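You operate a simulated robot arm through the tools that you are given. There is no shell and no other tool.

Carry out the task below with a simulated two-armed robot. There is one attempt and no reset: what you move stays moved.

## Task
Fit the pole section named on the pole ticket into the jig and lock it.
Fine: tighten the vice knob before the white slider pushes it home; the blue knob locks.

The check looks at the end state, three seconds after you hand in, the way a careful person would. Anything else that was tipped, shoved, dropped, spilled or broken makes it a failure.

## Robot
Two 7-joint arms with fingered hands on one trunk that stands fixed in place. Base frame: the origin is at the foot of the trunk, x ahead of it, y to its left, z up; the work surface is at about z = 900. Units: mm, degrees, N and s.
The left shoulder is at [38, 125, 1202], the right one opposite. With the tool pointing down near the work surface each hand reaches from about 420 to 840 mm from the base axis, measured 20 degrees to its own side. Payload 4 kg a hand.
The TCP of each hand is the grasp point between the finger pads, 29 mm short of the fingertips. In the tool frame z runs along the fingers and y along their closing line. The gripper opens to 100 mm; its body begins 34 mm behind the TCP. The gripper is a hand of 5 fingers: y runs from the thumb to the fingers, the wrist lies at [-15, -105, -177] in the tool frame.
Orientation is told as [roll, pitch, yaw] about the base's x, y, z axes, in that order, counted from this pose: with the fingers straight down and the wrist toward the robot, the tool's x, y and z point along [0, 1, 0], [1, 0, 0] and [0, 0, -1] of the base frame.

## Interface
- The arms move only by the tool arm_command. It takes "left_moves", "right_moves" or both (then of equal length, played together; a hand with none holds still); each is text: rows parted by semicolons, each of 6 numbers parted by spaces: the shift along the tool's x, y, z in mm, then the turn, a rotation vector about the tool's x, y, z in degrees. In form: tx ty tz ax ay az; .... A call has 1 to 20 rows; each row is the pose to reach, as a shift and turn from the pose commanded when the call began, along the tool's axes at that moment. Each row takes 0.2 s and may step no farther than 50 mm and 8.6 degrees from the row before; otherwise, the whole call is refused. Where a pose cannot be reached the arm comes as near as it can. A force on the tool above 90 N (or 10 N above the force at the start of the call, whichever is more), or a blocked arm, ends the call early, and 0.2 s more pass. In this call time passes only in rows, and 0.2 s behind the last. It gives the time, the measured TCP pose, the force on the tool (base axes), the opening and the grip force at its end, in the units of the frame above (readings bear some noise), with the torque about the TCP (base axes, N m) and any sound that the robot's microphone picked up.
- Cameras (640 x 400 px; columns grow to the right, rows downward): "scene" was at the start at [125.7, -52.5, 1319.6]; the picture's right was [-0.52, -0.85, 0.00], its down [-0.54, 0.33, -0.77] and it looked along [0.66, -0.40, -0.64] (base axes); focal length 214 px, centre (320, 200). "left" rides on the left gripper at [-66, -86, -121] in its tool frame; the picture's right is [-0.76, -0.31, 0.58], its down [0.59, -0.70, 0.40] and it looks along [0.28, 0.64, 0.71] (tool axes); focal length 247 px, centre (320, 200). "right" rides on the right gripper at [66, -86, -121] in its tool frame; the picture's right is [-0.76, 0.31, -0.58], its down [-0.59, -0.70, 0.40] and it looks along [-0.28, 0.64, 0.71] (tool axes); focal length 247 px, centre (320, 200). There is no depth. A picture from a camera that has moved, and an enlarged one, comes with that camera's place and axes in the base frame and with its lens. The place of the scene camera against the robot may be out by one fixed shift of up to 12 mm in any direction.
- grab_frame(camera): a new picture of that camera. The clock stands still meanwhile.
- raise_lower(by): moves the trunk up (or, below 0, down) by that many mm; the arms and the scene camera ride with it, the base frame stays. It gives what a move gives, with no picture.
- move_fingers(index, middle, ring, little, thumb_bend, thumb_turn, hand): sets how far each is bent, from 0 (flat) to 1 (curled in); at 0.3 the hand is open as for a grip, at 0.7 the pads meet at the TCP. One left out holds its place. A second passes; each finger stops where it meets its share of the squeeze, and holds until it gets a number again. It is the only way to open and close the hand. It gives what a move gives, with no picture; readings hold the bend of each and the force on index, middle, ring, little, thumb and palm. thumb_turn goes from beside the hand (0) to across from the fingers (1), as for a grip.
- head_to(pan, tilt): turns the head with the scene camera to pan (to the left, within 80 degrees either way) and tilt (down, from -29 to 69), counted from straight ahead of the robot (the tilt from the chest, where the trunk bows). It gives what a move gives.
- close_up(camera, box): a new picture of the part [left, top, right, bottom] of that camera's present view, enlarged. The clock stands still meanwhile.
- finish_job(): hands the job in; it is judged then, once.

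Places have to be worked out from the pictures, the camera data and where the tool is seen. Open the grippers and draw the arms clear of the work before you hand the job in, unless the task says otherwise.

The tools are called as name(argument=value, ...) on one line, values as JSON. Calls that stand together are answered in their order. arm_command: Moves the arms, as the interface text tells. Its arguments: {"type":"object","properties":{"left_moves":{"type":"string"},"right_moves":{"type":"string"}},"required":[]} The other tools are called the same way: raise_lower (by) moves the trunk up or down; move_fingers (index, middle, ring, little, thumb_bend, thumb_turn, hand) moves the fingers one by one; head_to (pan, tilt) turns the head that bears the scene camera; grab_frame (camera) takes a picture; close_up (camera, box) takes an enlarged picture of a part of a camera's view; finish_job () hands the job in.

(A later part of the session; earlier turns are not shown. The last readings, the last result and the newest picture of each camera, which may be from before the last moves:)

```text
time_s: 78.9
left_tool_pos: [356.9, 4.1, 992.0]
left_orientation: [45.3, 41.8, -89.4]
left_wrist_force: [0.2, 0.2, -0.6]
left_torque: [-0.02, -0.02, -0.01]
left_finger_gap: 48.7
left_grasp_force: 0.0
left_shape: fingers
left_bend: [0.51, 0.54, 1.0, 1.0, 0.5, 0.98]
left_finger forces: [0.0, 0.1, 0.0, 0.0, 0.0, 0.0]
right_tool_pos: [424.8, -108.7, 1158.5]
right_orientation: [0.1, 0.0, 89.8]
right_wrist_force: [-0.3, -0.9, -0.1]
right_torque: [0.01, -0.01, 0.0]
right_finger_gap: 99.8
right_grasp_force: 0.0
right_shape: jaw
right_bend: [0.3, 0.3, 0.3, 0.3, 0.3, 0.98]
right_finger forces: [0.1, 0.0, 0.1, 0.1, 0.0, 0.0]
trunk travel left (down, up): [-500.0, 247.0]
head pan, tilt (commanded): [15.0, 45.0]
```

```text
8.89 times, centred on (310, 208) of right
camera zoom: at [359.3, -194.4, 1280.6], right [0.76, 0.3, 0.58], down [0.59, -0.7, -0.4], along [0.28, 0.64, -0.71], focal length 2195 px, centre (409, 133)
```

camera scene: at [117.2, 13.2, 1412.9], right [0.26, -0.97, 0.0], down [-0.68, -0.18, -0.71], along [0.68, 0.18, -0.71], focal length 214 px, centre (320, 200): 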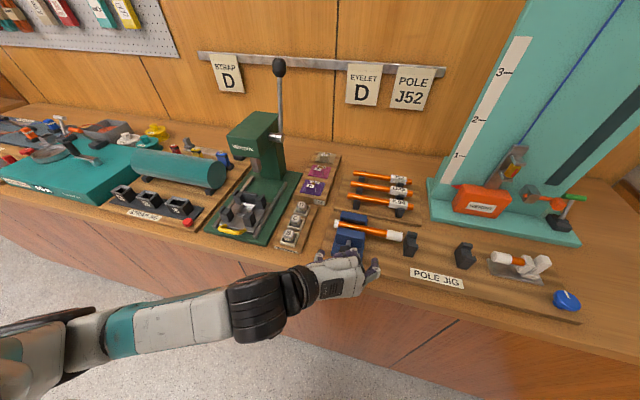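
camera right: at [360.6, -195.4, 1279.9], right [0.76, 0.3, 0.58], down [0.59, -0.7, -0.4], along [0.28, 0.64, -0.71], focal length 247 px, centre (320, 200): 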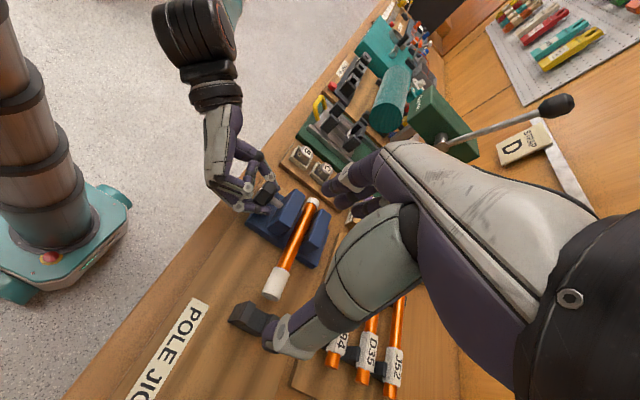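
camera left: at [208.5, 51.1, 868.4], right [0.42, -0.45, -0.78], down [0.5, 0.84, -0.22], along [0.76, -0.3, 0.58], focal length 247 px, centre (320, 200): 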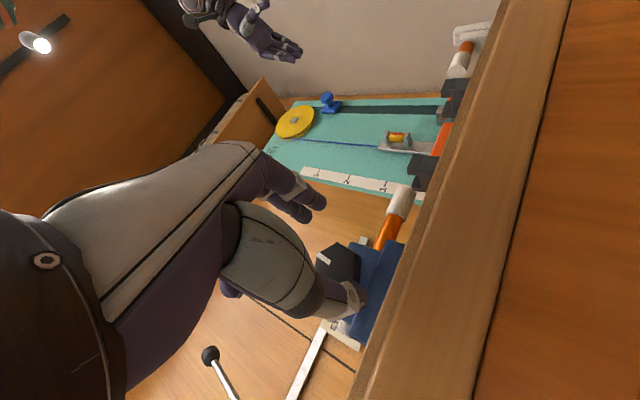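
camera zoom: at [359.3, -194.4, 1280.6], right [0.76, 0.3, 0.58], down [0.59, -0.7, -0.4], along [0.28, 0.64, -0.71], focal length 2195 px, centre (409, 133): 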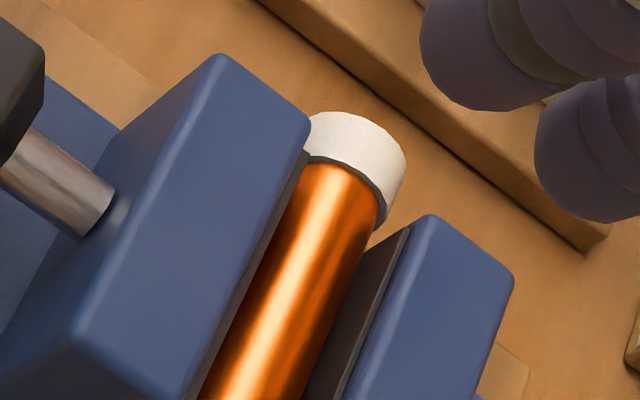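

The knob is now about 90° from its start and the pole looks almost clamped. I'll go back around for one more stroke from −25°.

arm_command(left_moves="-0.3 -5.8 0.3 -5.94 0 -5.94; -1.2 -11.4 1.2 -11.9 0 -11.9; -2.7 -16.9 2.7 -17.8 0 -17.8; -4.7 -21.9 4.7 -23.8 0 -23.8; -7.2 -26.5 7.2 -29.7 0 -29.7; -10.2 -30.5 10.2 -35.6 0 -35.6; -13.5 -33.9 13.5 -41.6 0 -41.6; -17.2 -36.5 17.2 -47.5 0 -47.5")

move_fingers(hand="left", index=0.42, middle=0.42, thumb_bend=0.49)

close_up(camera="left", box=[230, 140, 430, 340])

close_up(camera="scene", box=[330, 220, 380, 260])

```text
time_s: 80.7
left_tool_pos: [356.8, 50.2, 998.7]
left_orientation: [45.2, -25.5, -89.6]
left_wrist_force: [-0.4, 1.2, 0.5]
left_torque: [0.02, -0.02, -0.02]
left_finger_gap: 48.7
left_grasp_force: 0.1
left_shape: fingers
left_bend: [0.51, 0.54, 1.0, 1.0, 0.5, 0.98]
left_finger forces: [0.0, 0.0, 0.0, 0.1, 0.1, 0.0]
right_tool_pos: [424.3, -107.3, 1159.1]
right_orientation: [-0.1, 0.0, 89.7]
right_wrist_force: [0.1, 0.1, -0.6]
right_torque: [0.0, -0.02, -0.02]
right_finger_gap: 99.9
right_grasp_force: 0.1
right_shape: jaw
right_bend: [0.3, 0.3, 0.3, 0.3, 0.3, 0.98]
right_finger forces: [0.1, 0.1, 0.0, 0.0, 0.1, 0.0]
trunk travel left (down, up): [-500.0, 247.0]
head pan, tilt (commanded): [15.0, 45.0]
```

```text
time_s: 81.7
left_tool_pos: [356.2, 49.7, 999.0]
left_orientation: [45.2, -25.4, -89.7]
left_wrist_force: [0.1, 0.6, -0.2]
left_torque: [0.0, -0.03, -0.01]
left_finger_gap: 60.9
left_grasp_force: 0.1
left_shape: fingers
left_bend: [0.42, 0.42, 1.0, 1.0, 0.49, 0.98]
left_finger forces: [0.0, 0.0, 0.0, 0.1, 0.0, 0.1]
right_tool_pos: [423.9, -107.9, 1158.1]
right_orientation: [0.0, 0.1, 89.8]
right_wrist_force: [-1.8, 0.4, -0.3]
right_torque: [-0.04, 0.0, 0.01]
right_finger_gap: 99.8
right_grasp_force: 0.1
right_shape: jaw
right_bend: [0.3, 0.3, 0.3, 0.3, 0.3, 0.98]
right_finger forces: [0.1, 0.0, 0.1, 0.0, 0.0, 0.1]
trunk travel left (down, up): [-500.0, 247.0]
head pan, tilt (commanded): [15.0, 45.0]
```

```text
2.00 times, centred on (330, 240) of left
camera zoom: at [225.2, 143.2, 997.6], right [-0.12, -0.13, -0.98], down [0.69, 0.7, -0.18], along [0.71, -0.7, 0.0], focal length 494 px, centre (300, 120)
```

zoom: 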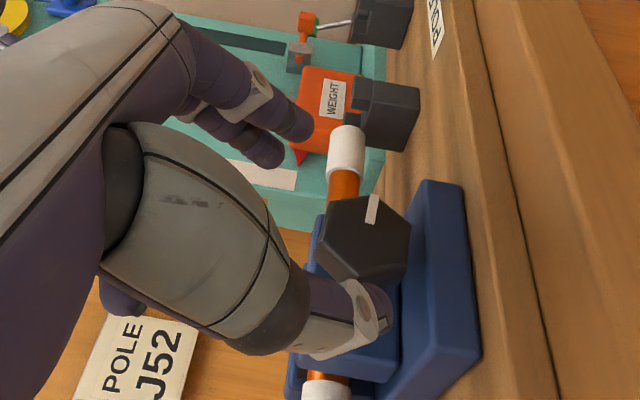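

```text
10.00 times, centred on (355, 240) of scene
camera zoom: at [118.2, 13.0, 1412.8], right [0.26, -0.97, 0.0], down [-0.68, -0.18, -0.71], along [0.68, 0.18, -0.71], focal length 2145 px, centre (-30, -200)
```

zoom: 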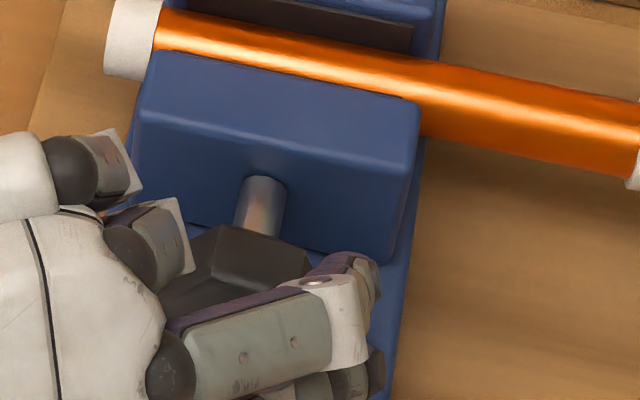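

The knob and axle have moved about 4–5 mm inwards with the jaw, so I shift the grip accordingly. I'll move in and close in two stages.

arm_command(left_moves="0.6 0.1 10 0 0 0; 1.2 0.2 20 0 0 0; 1.7 0.3 30 0 0 0; 2.2 0.3 38.5 0 0 0")

move_fingers(hand="left", index=0.6, middle=0.6, thumb_bend=0.68)

move_fingers(hand="left", index=0.7, middle=0.72, thumb_bend=0.8)

close_up(camera="left", box=[230, 140, 430, 340])

close_up(camera="right", box=[230, 155, 310, 225])

```text
time_s: 82.7
left_tool_pos: [385.1, 39.6, 976.2]
left_orientation: [45.3, -25.5, -89.6]
left_wrist_force: [-0.9, 0.2, 3.2]
left_torque: [0.08, -0.07, 0.0]
left_finger_gap: 59.9
left_grasp_force: 1.6
left_shape: fingers
left_bend: [0.42, 0.42, 1.0, 1.0, 0.49, 0.98]
left_finger forces: [0.1, 0.0, 0.1, 0.1, 2.7, 0.0]
right_tool_pos: [424.2, -107.8, 1159.4]
right_orientation: [0.0, 0.1, 89.8]
right_wrist_force: [0.1, -1.0, 0.3]
right_torque: [0.02, 0.05, 0.01]
right_finger_gap: 100.0
right_grasp_force: 0.0
right_shape: jaw
right_bend: [0.3, 0.3, 0.3, 0.3, 0.3, 0.98]
right_finger forces: [0.1, 0.1, 0.1, 0.0, 0.1, 0.0]
trunk travel left (down, up): [-500.0, 247.0]
head pan, tilt (commanded): [15.0, 45.0]
```

```text
time_s: 83.7
left_tool_pos: [384.7, 38.7, 976.5]
left_orientation: [45.2, -25.3, -89.6]
left_wrist_force: [1.2, -2.9, 0.1]
left_torque: [-0.02, -0.03, -0.02]
left_finger_gap: 34.4
left_grasp_force: 7.4
left_shape: fingers
left_bend: [0.55, 0.56, 1.0, 1.0, 0.62, 0.97]
left_finger forces: [5.2, 2.9, 0.0, 0.0, 6.0, 0.0]
right_tool_pos: [422.7, -109.5, 1159.2]
right_orientation: [0.1, 0.0, 89.9]
right_wrist_force: [-0.5, -0.3, -0.6]
right_torque: [0.04, -0.03, -0.01]
right_finger_gap: 99.8
right_grasp_force: 0.2
right_shape: jaw
right_bend: [0.3, 0.3, 0.3, 0.3, 0.3, 0.98]
right_finger forces: [0.1, 0.0, 0.1, 0.0, 0.0, 0.0]
trunk travel left (down, up): [-500.0, 247.0]
head pan, tilt (commanded): [15.0, 45.0]
```

```text
time_s: 84.7
left_tool_pos: [386.7, 38.6, 975.8]
left_orientation: [45.2, -25.4, -89.5]
left_wrist_force: [5.8, -0.4, -0.5]
left_torque: [0.02, -0.05, -0.05]
left_finger_gap: 31.6
left_grasp_force: 16.7
left_shape: fingers
left_bend: [0.55, 0.59, 1.0, 1.0, 0.64, 0.97]
left_finger forces: [8.7, 8.5, 0.1, 0.1, 16.6, 0.0]
right_tool_pos: [425.4, -107.7, 1159.2]
right_orientation: [0.2, 0.0, 90.0]
right_wrist_force: [-0.3, -0.7, 0.3]
right_torque: [0.02, 0.0, 0.01]
right_finger_gap: 99.8
right_grasp_force: 0.1
right_shape: jaw
right_bend: [0.3, 0.3, 0.3, 0.3, 0.3, 0.98]
right_finger forces: [0.1, 0.1, 0.0, 0.0, 0.0, 0.0]
trunk travel left (down, up): [-500.0, 247.0]
head pan, tilt (commanded): [15.0, 45.0]
```

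```text
2.00 times, centred on (330, 240) of left
camera zoom: at [254.7, 132.8, 975.0], right [-0.12, -0.13, -0.98], down [0.69, 0.7, -0.18], along [0.71, -0.7, 0.0], focal length 494 px, centre (300, 120)
```

zoom: 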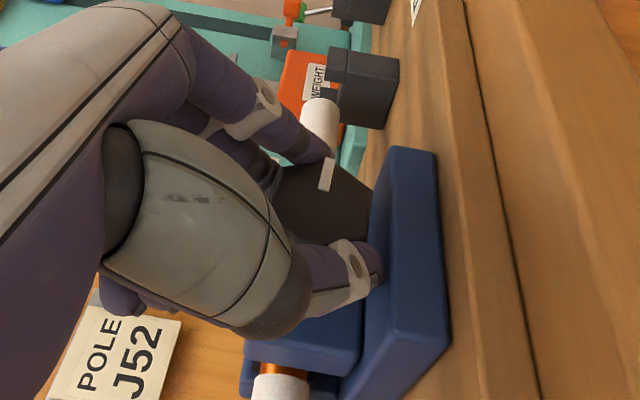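

```text
5.71 times, centred on (270, 190) of right
camera zoom: at [360.3, -194.1, 1280.3], right [0.76, 0.3, 0.58], down [0.59, -0.7, -0.4], along [0.28, 0.64, -0.71], focal length 1411 px, centre (606, 257)
```

zoom: 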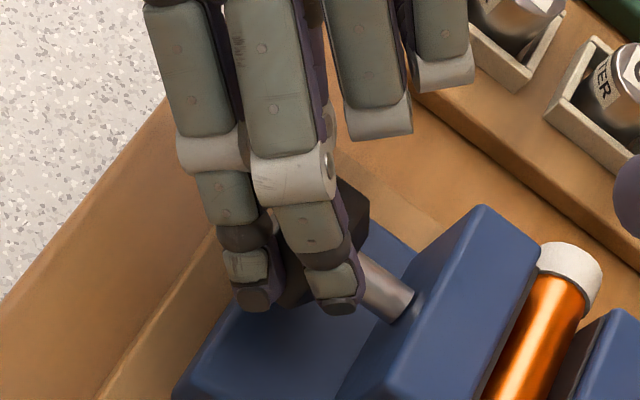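

Grip is balanced again. I'll stroke 34° clockwise and check torque, the mark and the jaw.

arm_command(left_moves="-0.1 2.1 0.1 6.06 0 6.06; -0.4 4.1 0.4 12.1 0 12.1; -1 6.1 1 18.15 0 18.15; -1.7 7.9 1.7 24.2 0 24.2")

close_up(camera="left", box=[230, 140, 430, 340])

close_up(camera="right", box=[285, 185, 335, 230])

```text
time_s: 85.7
left_tool_pos: [387.5, 30.9, 977.5]
left_orientation: [45.3, 8.9, -89.5]
left_wrist_force: [13.2, -3.9, -0.7]
left_torque: [-0.38, -0.25, -0.28]
left_finger_gap: 31.1
left_grasp_force: 17.3
left_shape: fingers
left_bend: [0.56, 0.6, 1.0, 1.0, 0.64, 0.96]
left_finger forces: [8.4, 10.4, 0.0, 0.1, 15.5, 0.1]
right_tool_pos: [425.1, -108.5, 1157.9]
right_orientation: [0.1, 0.0, 89.9]
right_wrist_force: [-0.3, -0.1, -0.1]
right_torque: [0.01, -0.03, -0.01]
right_finger_gap: 99.8
right_grasp_force: 0.0
right_shape: jaw
right_bend: [0.3, 0.3, 0.3, 0.3, 0.3, 0.98]
right_finger forces: [0.1, 0.0, 0.1, 0.0, 0.0, 0.1]
trunk travel left (down, up): [-500.0, 247.0]
head pan, tilt (commanded): [15.0, 45.0]
```

```text
2.00 times, centred on (330, 240) of left
camera zoom: at [255.9, 108.2, 1030.0], right [-0.13, 0.45, -0.89], down [0.69, 0.68, 0.24], along [0.71, -0.58, -0.4], focal length 494 px, centre (300, 120)
```

zoom: 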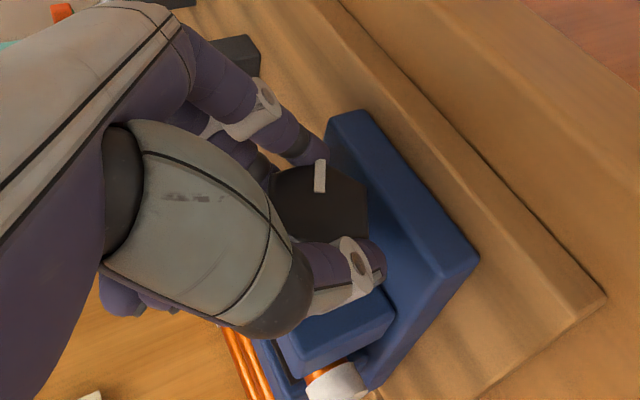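

```text
8.89 times, centred on (310, 208) of right
camera zoom: at [361.2, -194.8, 1279.9], right [0.76, 0.3, 0.58], down [0.59, -0.7, -0.4], along [0.28, 0.64, -0.71], focal length 2195 px, centre (409, 133)
```

zoom: 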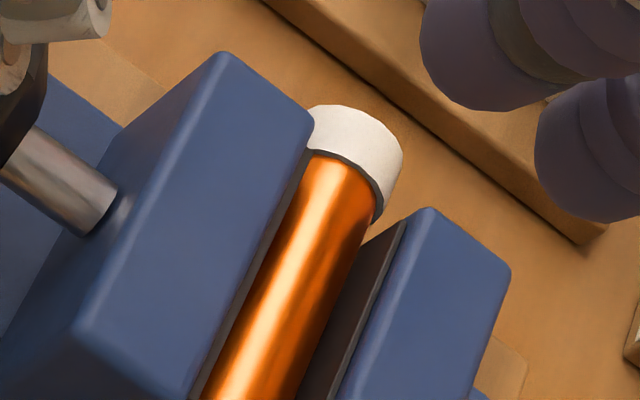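

The jaw has moved in again and the torque is −0.38 N·m with a little slip. I'll turn another 17° to see whether it has clamped.

arm_command(left_moves="-0.1 2.1 0.1 6.06 0 6.06; -0.4 4.1 0.4 12.1 0 12.1")

close_up(camera="left", box=[230, 140, 430, 340])

close_up(camera="right", box=[285, 185, 335, 230])

```text
time_s: 86.3
left_tool_pos: [388.5, 26.4, 975.7]
left_orientation: [45.1, 26.0, -89.5]
left_wrist_force: [14.5, -4.3, -1.4]
left_torque: [-0.44, -0.26, -0.21]
left_finger_gap: 29.5
left_grasp_force: 19.3
left_shape: fingers
left_bend: [0.56, 0.6, 1.0, 1.0, 0.65, 0.95]
left_finger forces: [9.8, 13.4, 0.0, 0.0, 15.5, 0.1]
right_tool_pos: [426.5, -109.0, 1159.0]
right_orientation: [0.2, 0.0, 89.8]
right_wrist_force: [0.0, -0.8, 0.2]
right_torque: [-0.01, 0.02, -0.03]
right_finger_gap: 99.7
right_grasp_force: 0.0
right_shape: jaw
right_bend: [0.3, 0.3, 0.3, 0.3, 0.3, 0.98]
right_finger forces: [0.0, 0.0, 0.0, 0.0, 0.0, 0.1]
trunk travel left (down, up): [-500.0, 247.0]
head pan, tilt (commanded): [15.0, 45.0]
```

```text
2.00 times, centred on (330, 240) of left
camera zoom: at [256.2, 85.6, 1048.5], right [-0.13, 0.69, -0.71], down [0.69, 0.58, 0.43], along [0.71, -0.44, -0.55], focal length 494 px, centre (300, 120)
```

zoom: 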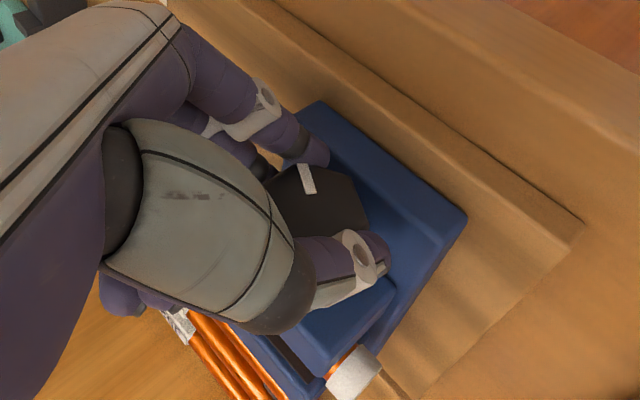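

```text
8.89 times, centred on (310, 208) of right
camera zoom: at [361.5, -194.7, 1279.8], right [0.76, 0.3, 0.58], down [0.59, -0.7, -0.4], along [0.28, 0.64, -0.71], focal length 2195 px, centre (409, 133)
```

zoom: 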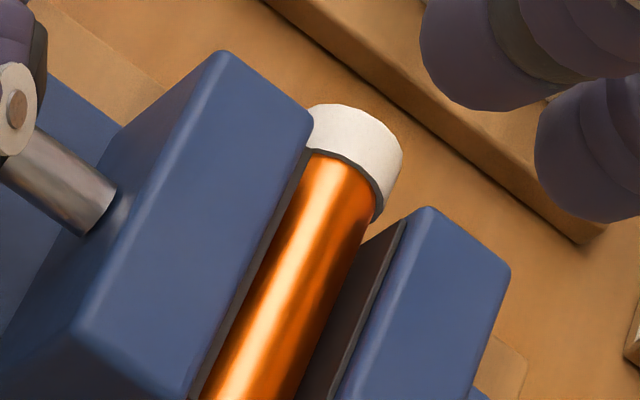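

The jaw no longer moves and the knob now slips in my fingers (mark lags the hand by ~20°), so it has come to its clamped end. I'll unwind, ease off, withdraw and inspect the vice.

arm_command(left_moves="-0.1 -1.7 0.1 -4.95 0 -4.95; -0.3 -3.4 0.3 -9.9 0 -9.9")

move_fingers(hand="left", index=0.46, middle=0.48, thumb_bend=0.48)

arm_command(left_moves="0 0 -10 0 0 0; 0 0 -22 0 0 0; 0 0 -35 0 0 0; 0 0 -50 0 0 0")

close_up(camera="scene", box=[330, 215, 380, 255])

close_up(camera="right", box=[285, 185, 335, 230])

close_up(camera="left", box=[230, 140, 430, 340])

```text
time_s: 86.9
left_tool_pos: [386.9, 31.2, 974.9]
left_orientation: [44.9, 12.0, -89.4]
left_wrist_force: [9.5, 0.1, -5.1]
left_torque: [0.02, -0.09, -0.04]
left_finger_gap: 28.3
left_grasp_force: 18.6
left_shape: fingers
left_bend: [0.56, 0.59, 1.0, 1.0, 0.65, 0.96]
left_finger forces: [9.0, 12.0, 0.0, 0.0, 15.6, 0.0]
right_tool_pos: [424.1, -107.9, 1158.6]
right_orientation: [0.2, 0.0, 89.9]
right_wrist_force: [0.6, 0.6, 0.4]
right_torque: [0.02, 0.02, 0.0]
right_finger_gap: 99.9
right_grasp_force: 0.0
right_shape: jaw
right_bend: [0.3, 0.3, 0.3, 0.3, 0.3, 0.98]
right_finger forces: [0.1, 0.1, 0.0, 0.0, 0.1, 0.0]
trunk travel left (down, up): [-500.0, 247.0]
head pan, tilt (commanded): [15.0, 45.0]
```

```text
time_s: 87.9
left_tool_pos: [385.7, 30.8, 976.7]
left_orientation: [45.3, 12.0, -89.5]
left_wrist_force: [0.4, -0.7, 0.1]
left_torque: [0.0, 0.03, -0.01]
left_finger_gap: 56.9
left_grasp_force: 0.1
left_shape: fingers
left_bend: [0.46, 0.48, 1.0, 1.0, 0.48, 0.97]
left_finger forces: [0.0, 0.0, 0.0, 0.0, 0.0, 0.1]
right_tool_pos: [424.2, -109.7, 1159.1]
right_orientation: [-0.1, 0.1, 90.0]
right_wrist_force: [0.3, 0.4, 0.7]
right_torque: [-0.02, 0.0, 0.03]
right_finger_gap: 99.7
right_grasp_force: 0.1
right_shape: jaw
right_bend: [0.3, 0.3, 0.3, 0.3, 0.3, 0.98]
right_finger forces: [0.1, 0.0, 0.0, 0.1, 0.0, 0.0]
trunk travel left (down, up): [-500.0, 247.0]
head pan, tilt (commanded): [15.0, 45.0]
```

```text
time_s: 88.9
left_tool_pos: [350.4, 22.1, 1010.6]
left_orientation: [45.2, 11.9, -89.4]
left_wrist_force: [-0.8, 0.0, 0.5]
left_torque: [0.03, -0.01, 0.0]
left_finger_gap: 57.2
left_grasp_force: 0.0
left_shape: fingers
left_bend: [0.46, 0.48, 1.0, 1.0, 0.48, 0.97]
left_finger forces: [0.1, 0.1, 0.0, 0.0, 0.0, 0.2]
right_tool_pos: [423.2, -108.7, 1159.0]
right_orientation: [0.0, 0.0, 89.9]
right_wrist_force: [0.2, 0.2, -0.2]
right_torque: [0.0, 0.02, 0.02]
right_finger_gap: 100.0
right_grasp_force: 0.1
right_shape: jaw
right_bend: [0.3, 0.3, 0.3, 0.3, 0.3, 0.98]
right_finger forces: [0.0, 0.1, 0.0, 0.0, 0.1, 0.1]
trunk travel left (down, up): [-500.0, 247.0]
head pan, tilt (commanded): [15.0, 45.0]
```

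```text
10.00 times, centred on (355, 235) of scene
camera zoom: at [118.2, 12.9, 1412.8], right [0.26, -0.97, 0.0], down [-0.68, -0.18, -0.71], along [0.68, 0.18, -0.71], focal length 2145 px, centre (-30, -150)
```

zoom: 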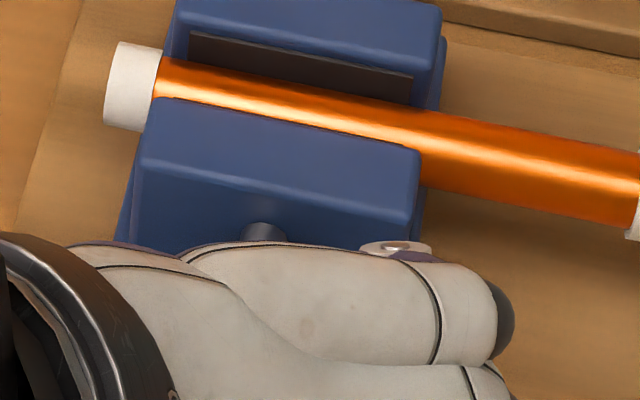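

```text
8.89 times, centred on (310, 208) of right
camera zoom: at [359.5, -194.2, 1280.6], right [0.76, 0.3, 0.58], down [0.59, -0.7, -0.4], along [0.28, 0.64, -0.71], focal length 2195 px, centre (409, 133)
```

zoom: 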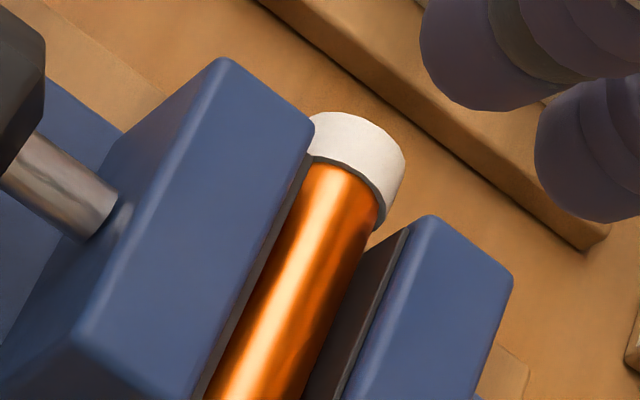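

```text
2.00 times, centred on (330, 240) of left
camera zoom: at [219.2, 97.5, 1068.1], right [-0.13, 0.49, -0.86], down [0.69, 0.67, 0.28], along [0.71, -0.56, -0.43], focal length 494 px, centre (300, 120)
```

zoom: 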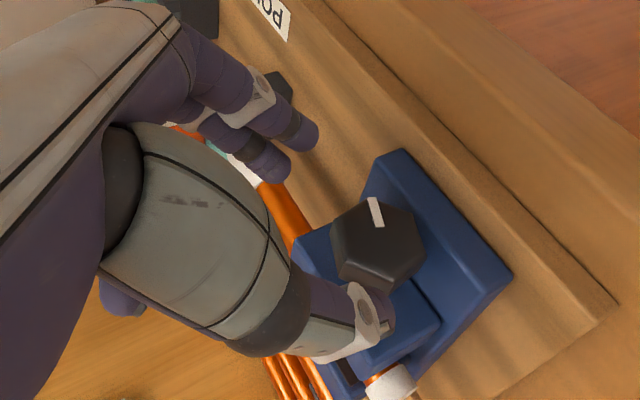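

The mark now sits near 108° (about 98° of turn) and the jaw rests against the pole. I'll do one more firm stroke from the aligned pose to be sure it is fully tight.

arm_command(left_moves="-0.4 -7.4 0.4 -6 0 -6; -1.5 -14.6 1.5 -12 0 -12; -3.4 -21.5 3.4 -18 0 -18; -6.1 -28 6.1 -24 0 -24")

arm_command(left_moves="0 0 12 0 0 0; 0 0 25 0 0 0; 0 0 38 0 0 0; 0 0 51 0 0 0")

move_fingers(hand="left", index=0.62, middle=0.64, thumb_bend=0.7)

move_fingers(hand="left", index=0.76, middle=0.78, thumb_bend=0.9)

close_up(camera="left", box=[230, 140, 430, 340])

```text
time_s: 89.9
left_tool_pos: [349.7, 51.6, 1007.9]
left_orientation: [45.3, -22.1, -89.5]
left_wrist_force: [0.7, 0.2, 0.0]
left_torque: [-0.04, 0.02, -0.03]
left_finger_gap: 57.4
left_grasp_force: 0.2
left_shape: fingers
left_bend: [0.46, 0.48, 1.0, 1.0, 0.48, 0.98]
left_finger forces: [0.0, 0.0, 0.0, 0.0, 0.0, 0.0]
right_tool_pos: [422.6, -107.1, 1159.5]
right_orientation: [0.0, 0.0, 89.9]
right_wrist_force: [-0.4, 0.8, 0.1]
right_torque: [0.0, 0.03, 0.0]
right_finger_gap: 99.9
right_grasp_force: 0.1
right_shape: jaw
right_bend: [0.3, 0.3, 0.3, 0.3, 0.3, 0.98]
right_finger forces: [0.0, 0.0, 0.0, 0.0, 0.0, 0.1]
trunk travel left (down, up): [-500.0, 247.0]
head pan, tilt (commanded): [15.0, 45.0]
```

```text
time_s: 90.9
left_tool_pos: [386.5, 38.2, 975.8]
left_orientation: [45.3, -21.9, -89.6]
left_wrist_force: [-1.1, 0.1, 1.5]
left_torque: [0.07, -0.05, 0.0]
left_finger_gap: 56.7
left_grasp_force: 0.9
left_shape: fingers
left_bend: [0.46, 0.48, 1.0, 1.0, 0.48, 0.99]
left_finger forces: [0.0, 0.0, 0.1, 0.0, 2.4, 0.0]
right_tool_pos: [423.0, -107.5, 1157.5]
right_orientation: [0.0, 0.0, 89.9]
right_wrist_force: [-0.7, 0.3, -0.2]
right_torque: [-0.03, 0.03, -0.01]
right_finger_gap: 100.0
right_grasp_force: 0.1
right_shape: jaw
right_bend: [0.3, 0.3, 0.3, 0.3, 0.3, 0.98]
right_finger forces: [0.0, 0.0, 0.0, 0.0, 0.0, 0.0]
trunk travel left (down, up): [-500.0, 247.0]
head pan, tilt (commanded): [15.0, 45.0]
```

```text
time_s: 91.9
left_tool_pos: [386.8, 36.9, 976.1]
left_orientation: [45.2, -22.0, -89.6]
left_wrist_force: [0.4, -4.9, 3.0]
left_torque: [-0.07, -0.06, -0.07]
left_finger_gap: 33.0
left_grasp_force: 10.2
left_shape: fingers
left_bend: [0.55, 0.58, 1.0, 1.0, 0.63, 0.97]
left_finger forces: [7.2, 5.3, 0.0, 0.0, 6.8, 0.0]
right_tool_pos: [425.0, -108.9, 1158.8]
right_orientation: [0.0, -0.1, 89.8]
right_wrist_force: [0.4, 0.1, -0.6]
right_torque: [0.02, -0.02, 0.02]
right_finger_gap: 99.5
right_grasp_force: 0.0
right_shape: jaw
right_bend: [0.3, 0.3, 0.3, 0.3, 0.3, 0.98]
right_finger forces: [0.0, 0.0, 0.0, 0.0, 0.1, 0.1]
trunk travel left (down, up): [-500.0, 247.0]
head pan, tilt (commanded): [15.0, 45.0]
```

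```text
time_s: 92.9
left_tool_pos: [387.1, 38.8, 973.8]
left_orientation: [45.1, -21.9, -89.4]
left_wrist_force: [3.9, 4.7, -5.2]
left_torque: [0.21, -0.06, -0.1]
left_finger_gap: 30.0
left_grasp_force: 19.5
left_shape: fingers
left_bend: [0.54, 0.58, 1.0, 1.0, 0.58, 0.97]
left_finger forces: [8.9, 7.7, 0.0, 0.0, 21.7, 0.0]
right_tool_pos: [424.2, -106.3, 1158.4]
right_orientation: [0.1, 0.0, 89.9]
right_wrist_force: [0.1, 0.0, 0.6]
right_torque: [0.0, 0.04, 0.01]
right_finger_gap: 99.8
right_grasp_force: 0.1
right_shape: jaw
right_bend: [0.3, 0.3, 0.3, 0.3, 0.3, 0.98]
right_finger forces: [0.0, 0.1, 0.0, 0.0, 0.0, 0.0]
trunk travel left (down, up): [-500.0, 247.0]
head pan, tilt (commanded): [15.0, 45.0]
```

```text
2.00 times, centred on (330, 240) of left
camera zoom: at [255.8, 132.6, 978.7], right [-0.13, -0.07, -0.99], down [0.69, 0.71, -0.14], along [0.71, -0.7, -0.04], focal length 494 px, centre (300, 120)
```

zoom: 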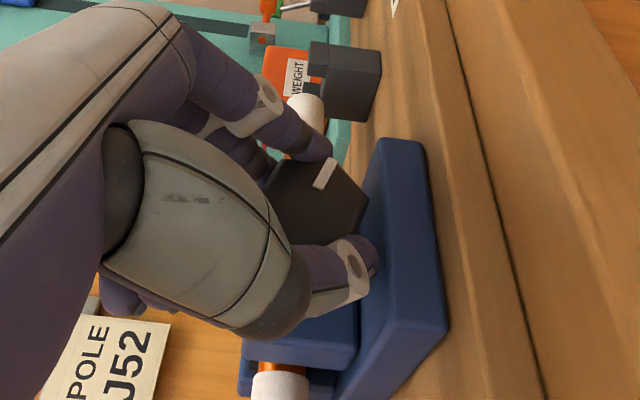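

I have a firmer grip now. I'll turn 26° clockwise and see whether the mark follows or slips.

arm_command(left_moves="-0.1 2.1 0.1 6.06 0 6.06; -0.4 4.1 0.4 12.1 0 12.1; -1 6.1 1 18.15 0 18.15")

close_up(camera="left", box=[230, 140, 430, 340])

close_up(camera="right", box=[285, 185, 335, 230])

```text
time_s: 93.7
left_tool_pos: [388.4, 30.8, 977.5]
left_orientation: [45.2, 3.6, -89.5]
left_wrist_force: [13.0, 2.7, -0.9]
left_torque: [-0.33, -0.29, -0.19]
left_finger_gap: 29.1
left_grasp_force: 20.8
left_shape: fingers
left_bend: [0.54, 0.61, 1.0, 1.0, 0.59, 0.94]
left_finger forces: [8.7, 12.2, 0.0, 0.0, 19.9, 0.0]
right_tool_pos: [425.6, -108.1, 1158.7]
right_orientation: [0.1, 0.0, 89.8]
right_wrist_force: [0.3, 0.1, -0.2]
right_torque: [0.02, -0.01, 0.02]
right_finger_gap: 99.6
right_grasp_force: 0.1
right_shape: jaw
right_bend: [0.3, 0.3, 0.3, 0.3, 0.3, 0.98]
right_finger forces: [0.2, 0.0, 0.0, 0.0, 0.0, 0.0]
trunk travel left (down, up): [-500.0, 247.0]
head pan, tilt (commanded): [15.0, 45.0]
```

```text
2.00 times, centred on (330, 240) of left
camera zoom: at [257.1, 114.6, 1021.6], right [-0.13, 0.37, -0.92], down [0.69, 0.7, 0.18], along [0.71, -0.61, -0.34], focal length 494 px, centre (300, 120)
```

zoom: 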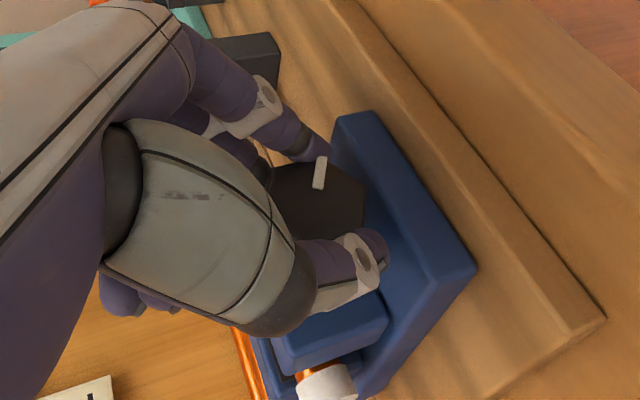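

```text
8.89 times, centred on (310, 208) of right
camera zoom: at [361.4, -193.9, 1280.1], right [0.76, 0.3, 0.58], down [0.59, -0.7, -0.4], along [0.28, 0.64, -0.71], focal length 2195 px, centre (409, 133)
```

zoom: 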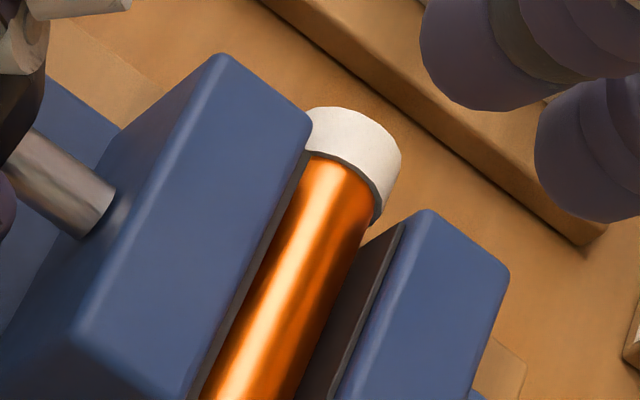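

The mark did not move while the hand turned 26°: the knob is at a hard stop and the jaw clamps the pole, so the vice is tight. I'll unwind, open and withdraw the left hand.

arm_command(left_moves="-0.1 -2.1 0.1 -6.06 0 -6.06; -0.4 -4.1 0.4 -12.1 0 -12.1")

move_fingers(hand="left", index=0.44, middle=0.44, thumb_bend=0.46)

arm_command(left_moves="0 0 -10 0 0 0; 0 0 -22 0 0 0; 0 0 -35 0 0 0; 0 0 -50 0 0 0; 0 0 -70 0 0 0")

close_up(camera="left", box=[230, 140, 430, 340])

close_up(camera="scene", box=[290, 190, 430, 300])

```text
time_s: 94.3
left_tool_pos: [387.1, 38.6, 975.8]
left_orientation: [44.9, -13.5, -89.3]
left_wrist_force: [10.0, 5.8, -4.5]
left_torque: [0.12, -0.13, 0.13]
left_finger_gap: 29.2
left_grasp_force: 20.3
left_shape: fingers
left_bend: [0.54, 0.6, 1.0, 1.0, 0.58, 0.96]
left_finger forces: [9.2, 9.9, 0.1, 0.1, 21.3, 0.0]
right_tool_pos: [424.1, -107.1, 1158.9]
right_orientation: [0.1, 0.0, 89.9]
right_wrist_force: [-0.1, 0.6, 1.2]
right_torque: [-0.02, -0.01, 0.02]
right_finger_gap: 99.8
right_grasp_force: 0.1
right_shape: jaw
right_bend: [0.3, 0.3, 0.3, 0.3, 0.3, 0.98]
right_finger forces: [0.0, 0.0, 0.0, 0.0, 0.0, 0.0]
trunk travel left (down, up): [-500.0, 247.0]
head pan, tilt (commanded): [15.0, 45.0]
```

```text
time_s: 95.3
left_tool_pos: [386.5, 36.9, 975.8]
left_orientation: [45.2, -13.5, -89.4]
left_wrist_force: [0.7, 0.5, 0.0]
left_torque: [0.0, 0.02, 0.0]
left_finger_gap: 62.1
left_grasp_force: 0.0
left_shape: fingers
left_bend: [0.44, 0.44, 1.0, 1.0, 0.46, 0.97]
left_finger forces: [0.1, 0.0, 0.0, 0.0, 0.1, 0.1]
right_tool_pos: [424.2, -107.6, 1158.6]
right_orientation: [-0.1, -0.1, 89.9]
right_wrist_force: [0.4, -0.1, -0.5]
right_torque: [-0.01, 0.03, 0.01]
right_finger_gap: 100.0
right_grasp_force: 0.1
right_shape: jaw
right_bend: [0.3, 0.3, 0.3, 0.3, 0.3, 0.98]
right_finger forces: [0.0, 0.0, 0.0, 0.0, 0.0, 0.0]
trunk travel left (down, up): [-500.0, 247.0]
head pan, tilt (commanded): [15.0, 45.0]
```

```text
time_s: 96.5
left_tool_pos: [339.4, 46.6, 1021.8]
left_orientation: [45.2, -13.5, -89.6]
left_wrist_force: [0.2, -1.0, 0.3]
left_torque: [-0.02, 0.02, 0.01]
left_finger_gap: 62.0
left_grasp_force: 0.1
left_shape: fingers
left_bend: [0.44, 0.44, 1.0, 1.0, 0.46, 0.97]
left_finger forces: [0.1, 0.0, 0.0, 0.1, 0.0, 0.1]
left hand out of reach, approached as far as the arm can: row 5
right_tool_pos: [423.1, -107.6, 1159.0]
right_orientation: [0.0, 0.0, 90.0]
right_wrist_force: [0.0, 0.6, -0.8]
right_torque: [-0.03, 0.02, 0.0]
right_finger_gap: 99.7
right_grasp_force: 0.1
right_shape: jaw
right_bend: [0.3, 0.3, 0.3, 0.3, 0.3, 0.98]
right_finger forces: [0.0, 0.1, 0.0, 0.1, 0.0, 0.0]
trunk travel left (down, up): [-500.0, 247.0]
head pan, tilt (commanded): [15.0, 45.0]
```

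```text
2.00 times, centred on (330, 240) of left
camera zoom: at [208.7, 139.4, 1040.0], right [-0.12, 0.08, -0.99], down [0.69, 0.72, -0.03], along [0.71, -0.69, -0.14], focal length 494 px, centre (300, 120)
```

zoom: 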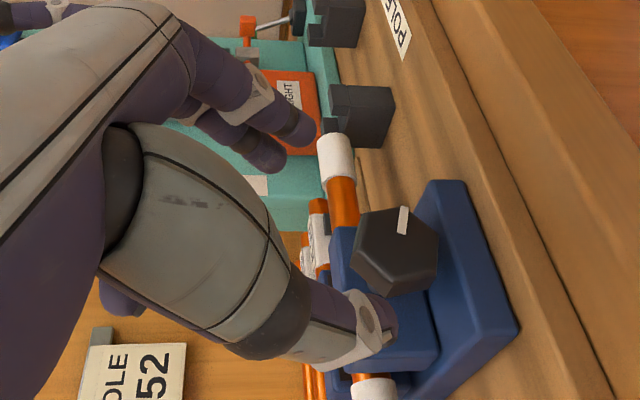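

```text
3.64 times, centred on (360, 245) of scene
camera zoom: at [118.2, 13.1, 1412.8], right [0.26, -0.97, 0.0], down [-0.68, -0.18, -0.71], along [0.68, 0.18, -0.71], focal length 780 px, centre (174, 36)
```

zoom: 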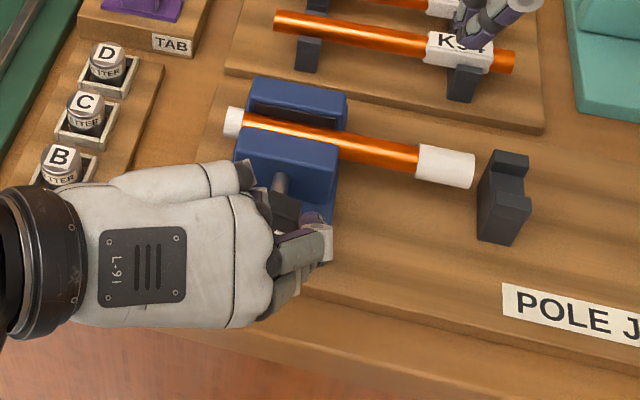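

The vice is tight and the hand is clear of it. I'll park the left hand up and to the left, then bring the right hand over the rack for a close look at J52.

arm_command(left_moves="25 -19 -20 0 0 0; 50 -37 -40 0 0 0; 74 -56 -60 0 0 0; 99 -75 -80 0 0 0; 123 -93 -100 0 0 0; 148 -112 -120 0 0 0")

arm_command(right_moves="-18 7 7 0 0 8.2; -36 14 14 0 0 16.4; -53 21 22 0 0 24.6; -71 28 29 0 0 32.8; -89 35 36 0 0 41; -107 43 43 0 0 49.2; -125 50 50 0 0 57.4; -143 57 57 0 0 65.6; -160 64 65 0 0 73.8; -178 71 72 0 0 82; -196 78 79 0 0 90")

grab_frame(camera="right")

grab_frame(camera="scene")

```text
time_s: 97.9
left_tool_pos: [363.8, 205.3, 1179.1]
left_orientation: [45.3, -13.4, -89.5]
left_wrist_force: [0.9, 0.4, 0.5]
left_torque: [0.03, -0.03, 0.04]
left_finger_gap: 62.1
left_grasp_force: 0.0
left_shape: fingers
left_bend: [0.44, 0.44, 1.0, 1.0, 0.46, 0.98]
left_finger forces: [0.0, 0.0, 0.1, 0.0, 0.0, 0.0]
left hand out of reach, approached as far as the arm can: row 1, 2, 3, 4, 5, 6
right_tool_pos: [422.5, -108.3, 1159.5]
right_orientation: [0.1, 0.1, 89.9]
right_wrist_force: [-0.9, 0.5, -0.3]
right_torque: [0.0, 0.04, 0.01]
right_finger_gap: 99.8
right_grasp_force: 0.1
right_shape: jaw
right_bend: [0.3, 0.3, 0.3, 0.3, 0.3, 0.98]
right_finger forces: [0.0, 0.1, 0.0, 0.0, 0.1, 0.1]
trunk travel left (down, up): [-500.0, 247.0]
head pan, tilt (commanded): [15.0, 45.0]
```

```text
time_s: 100.3
left_tool_pos: [365.7, 204.9, 1177.6]
left_orientation: [45.2, -13.5, -89.7]
left_wrist_force: [-0.5, -0.2, -0.5]
left_torque: [0.0, -0.03, 0.0]
left_finger_gap: 62.2
left_grasp_force: 0.1
left_shape: fingers
left_bend: [0.44, 0.44, 1.0, 1.0, 0.46, 0.98]
left_finger forces: [0.1, 0.1, 0.1, 0.0, 0.1, 0.1]
right_tool_pos: [578.1, -97.3, 1114.3]
right_orientation: [0.0, 0.0, -0.3]
right_wrist_force: [-0.2, 0.4, 0.0]
right_torque: [0.01, 0.04, -0.01]
right_finger_gap: 99.7
right_grasp_force: 0.1
right_shape: jaw
right_bend: [0.3, 0.3, 0.3, 0.3, 0.3, 0.98]
right_finger forces: [0.0, 0.1, 0.1, 0.0, 0.0, 0.1]
right hand out of reach, approached as far as the arm can: row 8, 9, 10, 11
trunk travel left (down, up): [-500.0, 247.0]
head pan, tilt (commanded): [15.0, 45.0]
```

```text
taken
camera right: at [493.9, -31.7, 1236.4], right [0.3, -0.76, 0.58], down [-0.71, -0.58, -0.4], along [0.64, -0.29, -0.71], focal length 247 px, centre (320, 200)
```

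right: 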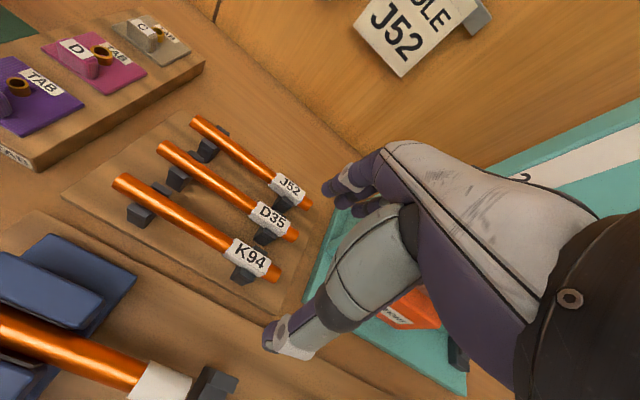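

```text
taken
camera scene: at [118.8, 13.3, 1412.8], right [0.26, -0.97, 0.0], down [-0.68, -0.18, -0.71], along [0.68, 0.18, -0.71], focal length 214 px, centre (320, 200)
```

scene: 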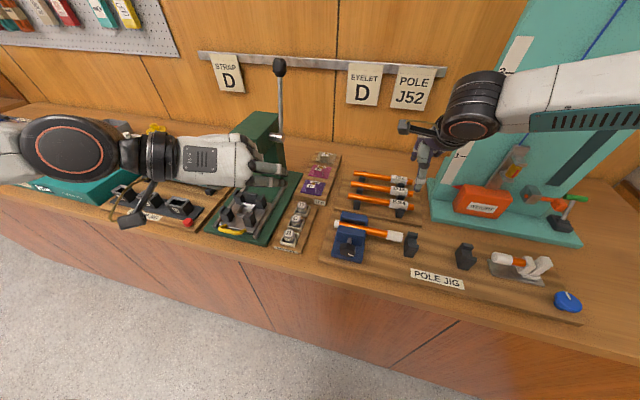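

The right arm cannot reach far enough with the trunk raised. I'll lift the right hand 80 mm first, then lower the trunk back by 100 mm and look again.

arm_command(right_moves="0 -10 -40 0 0 0; 0 -20 -80 0 0 0")

raise_lower(by=-100)

grab_frame(camera="right")

grab_frame(camera="scene")

```text
time_s: 100.9
left_tool_pos: [363.6, 205.9, 1177.7]
left_orientation: [45.2, -13.3, -89.3]
left_wrist_force: [0.2, 0.3, -0.2]
left_torque: [-0.01, 0.04, -0.02]
left_finger_gap: 62.2
left_grasp_force: 0.1
left_shape: fingers
left_bend: [0.44, 0.44, 1.0, 1.0, 0.46, 0.98]
left_finger forces: [0.0, 0.1, 0.1, 0.0, 0.1, 0.0]
right_tool_pos: [557.1, -95.1, 1195.3]
right_orientation: [-0.1, 0.1, 0.0]
right_wrist_force: [0.1, -0.3, -0.4]
right_torque: [0.01, 0.0, -0.03]
right_finger_gap: 99.7
right_grasp_force: 0.1
right_shape: jaw
right_bend: [0.3, 0.3, 0.3, 0.3, 0.3, 0.98]
right_finger forces: [0.0, 0.0, 0.1, 0.0, 0.0, 0.0]
trunk travel left (down, up): [-500.0, 247.0]
head pan, tilt (commanded): [15.0, 45.0]
```

```text
time_s: 102.2
left_tool_pos: [371.5, 205.5, 1069.0]
left_orientation: [43.4, -13.5, -89.2]
left_wrist_force: [-0.2, -0.1, -0.1]
left_torque: [0.03, 0.03, 0.01]
left_finger_gap: 62.1
left_grasp_force: 0.0
left_shape: fingers
left_bend: [0.44, 0.44, 1.0, 1.0, 0.46, 0.98]
left_finger forces: [0.0, 0.1, 0.0, 0.1, 0.1, 0.0]
right_tool_pos: [556.7, -96.1, 1094.1]
right_orientation: [0.1, 0.0, 0.0]
right_wrist_force: [0.8, 0.3, -0.8]
right_torque: [-0.02, -0.01, 0.01]
right_finger_gap: 99.7
right_grasp_force: 0.0
right_shape: jaw
right_bend: [0.3, 0.3, 0.3, 0.3, 0.3, 0.98]
right_finger forces: [0.0, 0.1, 0.1, 0.1, 0.0, 0.0]
trunk travel left (down, up): [-400.0, 347.0]
head pan, tilt (commanded): [15.0, 45.0]
```

```text
taken
camera right: at [471.9, -30.5, 1215.2], right [0.3, -0.76, 0.58], down [-0.7, -0.59, -0.4], along [0.64, -0.28, -0.71], focal length 247 px, centre (320, 200)
```

right: 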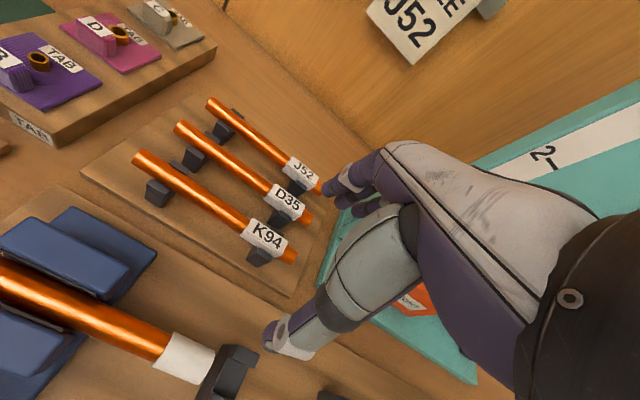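

```text
taken
camera scene: at [131.6, 13.1, 1311.8], right [0.26, -0.97, 0.0], down [-0.68, -0.18, -0.71], along [0.68, 0.18, -0.71], focal length 214 px, centre (320, 200)
```

scene: 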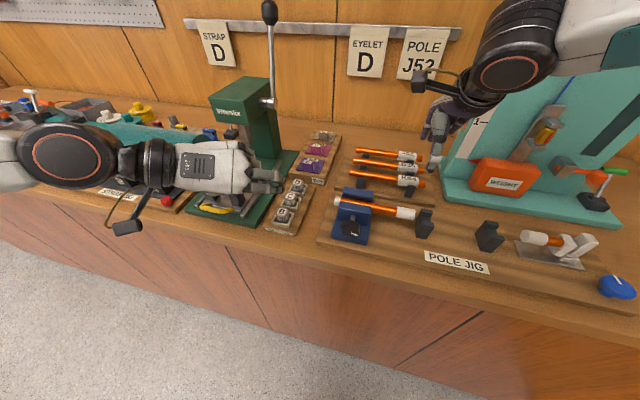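

Now the right hand has room. I'll zoom in with the right camera on J52 and its rack to locate it precisely.

close_up(camera="right", box=[120, 85, 340, 275])

close_up(camera="right", box=[0, 230, 270, 400])

```text
2.11 times, centred on (230, 180) of right
camera zoom: at [471.9, -30.5, 1215.2], right [0.3, -0.76, 0.58], down [-0.7, -0.59, -0.4], along [0.64, -0.28, -0.71], focal length 520 px, centre (510, 242)
```

zoom: 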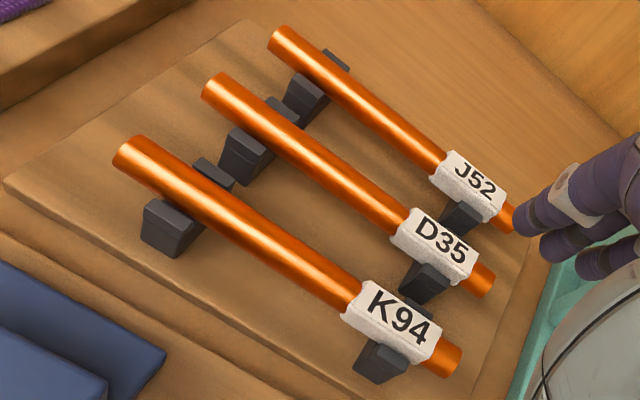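

```text
2.35 times, centred on (135, 315) of right
camera zoom: at [471.9, -30.5, 1215.2], right [0.3, -0.76, 0.58], down [-0.7, -0.59, -0.4], along [0.64, -0.28, -0.71], focal length 581 px, centre (755, -71)
```

zoom: 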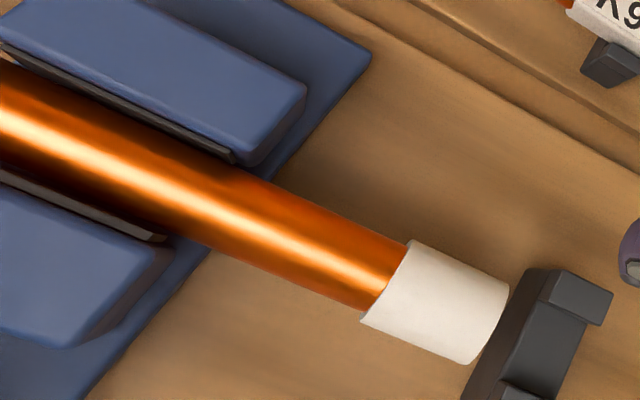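

J52 computes to x≈727, z≈950, from y≈60 to −134, with its neighbours 60 mm apart. I'll test the right arm's reach towards it at a safe height.

arm_command(right_moves="12 28 11 0 0 0; 24 55 22 0 0 0; 36 83 30 0 0 0")

grab_frame(camera="right")

```text
time_s: 103.0
left_tool_pos: [373.0, 205.4, 1067.4]
left_orientation: [43.4, -13.6, -89.2]
left_wrist_force: [-0.1, -0.6, 0.1]
left_torque: [0.04, 0.04, 0.0]
left_finger_gap: 62.1
left_grasp_force: 0.0
left_shape: fingers
left_bend: [0.44, 0.44, 1.0, 1.0, 0.46, 0.98]
left_finger forces: [0.0, 0.1, 0.1, 0.1, 0.1, 0.1]
right_tool_pos: [613.8, -90.7, 1070.5]
right_orientation: [0.2, 0.0, 0.0]
right_wrist_force: [0.2, 0.4, -0.3]
right_torque: [0.02, 0.0, 0.02]
right_finger_gap: 99.5
right_grasp_force: 0.0
right_shape: jaw
right_bend: [0.3, 0.3, 0.3, 0.3, 0.3, 0.98]
right_finger forces: [0.0, 0.1, 0.0, 0.0, 0.0, 0.0]
right hand out of reach, approached as far as the arm can: row 2, 3
trunk travel left (down, up): [-400.0, 347.0]
head pan, tilt (commanded): [15.0, 45.0]
```

```text
taken
camera right: at [529.5, -25.7, 1191.7], right [0.31, -0.76, 0.58], down [-0.7, -0.59, -0.4], along [0.64, -0.28, -0.71], focal length 247 px, centre (320, 200)
```

right: 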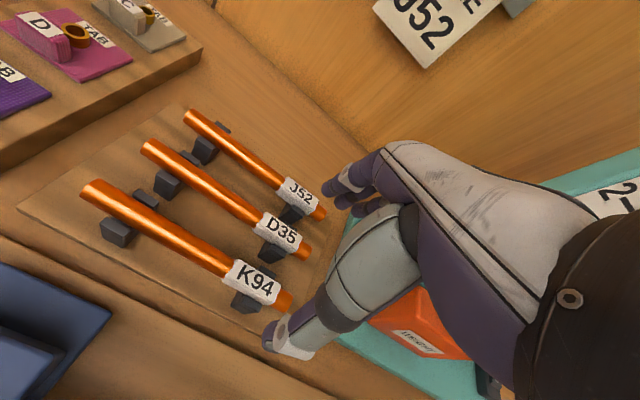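

Neutral orientation is limited there. I'll yaw the hand towards the left as it moves to see if J52 comes into reach.

arm_command(right_moves="10 14 0 0 0 -8; 22 32 0 0 0 -16; 34 50 0 0 0 -22; 46 66 0 0 0 -25")

grab_frame(camera="right")

```text
time_s: 104.0
left_tool_pos: [371.9, 205.2, 1068.7]
left_orientation: [43.5, -13.5, -89.3]
left_wrist_force: [0.2, 0.1, 0.0]
left_torque: [-0.02, -0.02, 0.01]
left_finger_gap: 62.1
left_grasp_force: 0.0
left_shape: fingers
left_bend: [0.44, 0.44, 1.0, 1.0, 0.46, 0.98]
left_finger forces: [0.1, 0.0, 0.0, 0.0, 0.0, 0.0]
right_tool_pos: [640.3, -81.0, 1080.0]
right_orientation: [0.0, -0.1, 24.9]
right_wrist_force: [-0.3, 0.0, -0.6]
right_torque: [0.0, -0.01, -0.03]
right_finger_gap: 99.8
right_grasp_force: 0.1
right_shape: jaw
right_bend: [0.3, 0.3, 0.3, 0.3, 0.3, 0.98]
right_finger forces: [0.1, 0.0, 0.0, 0.0, 0.0, 0.1]
right hand out of reach, approached as far as the arm can: row 1, 2, 3, 4
trunk travel left (down, up): [-400.0, 347.0]
head pan, tilt (commanded): [15.0, 45.0]
```

```text
taken
camera right: at [535.9, -59.3, 1201.7], right [0.6, -0.56, 0.58], down [-0.39, -0.83, -0.4], along [0.7, 0.01, -0.71], focal length 247 px, centre (320, 200)
```

right: 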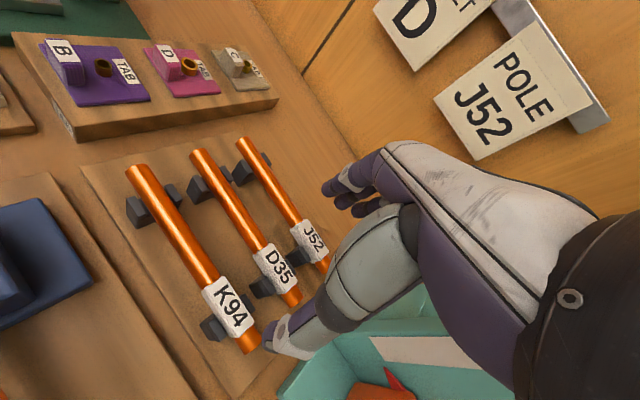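

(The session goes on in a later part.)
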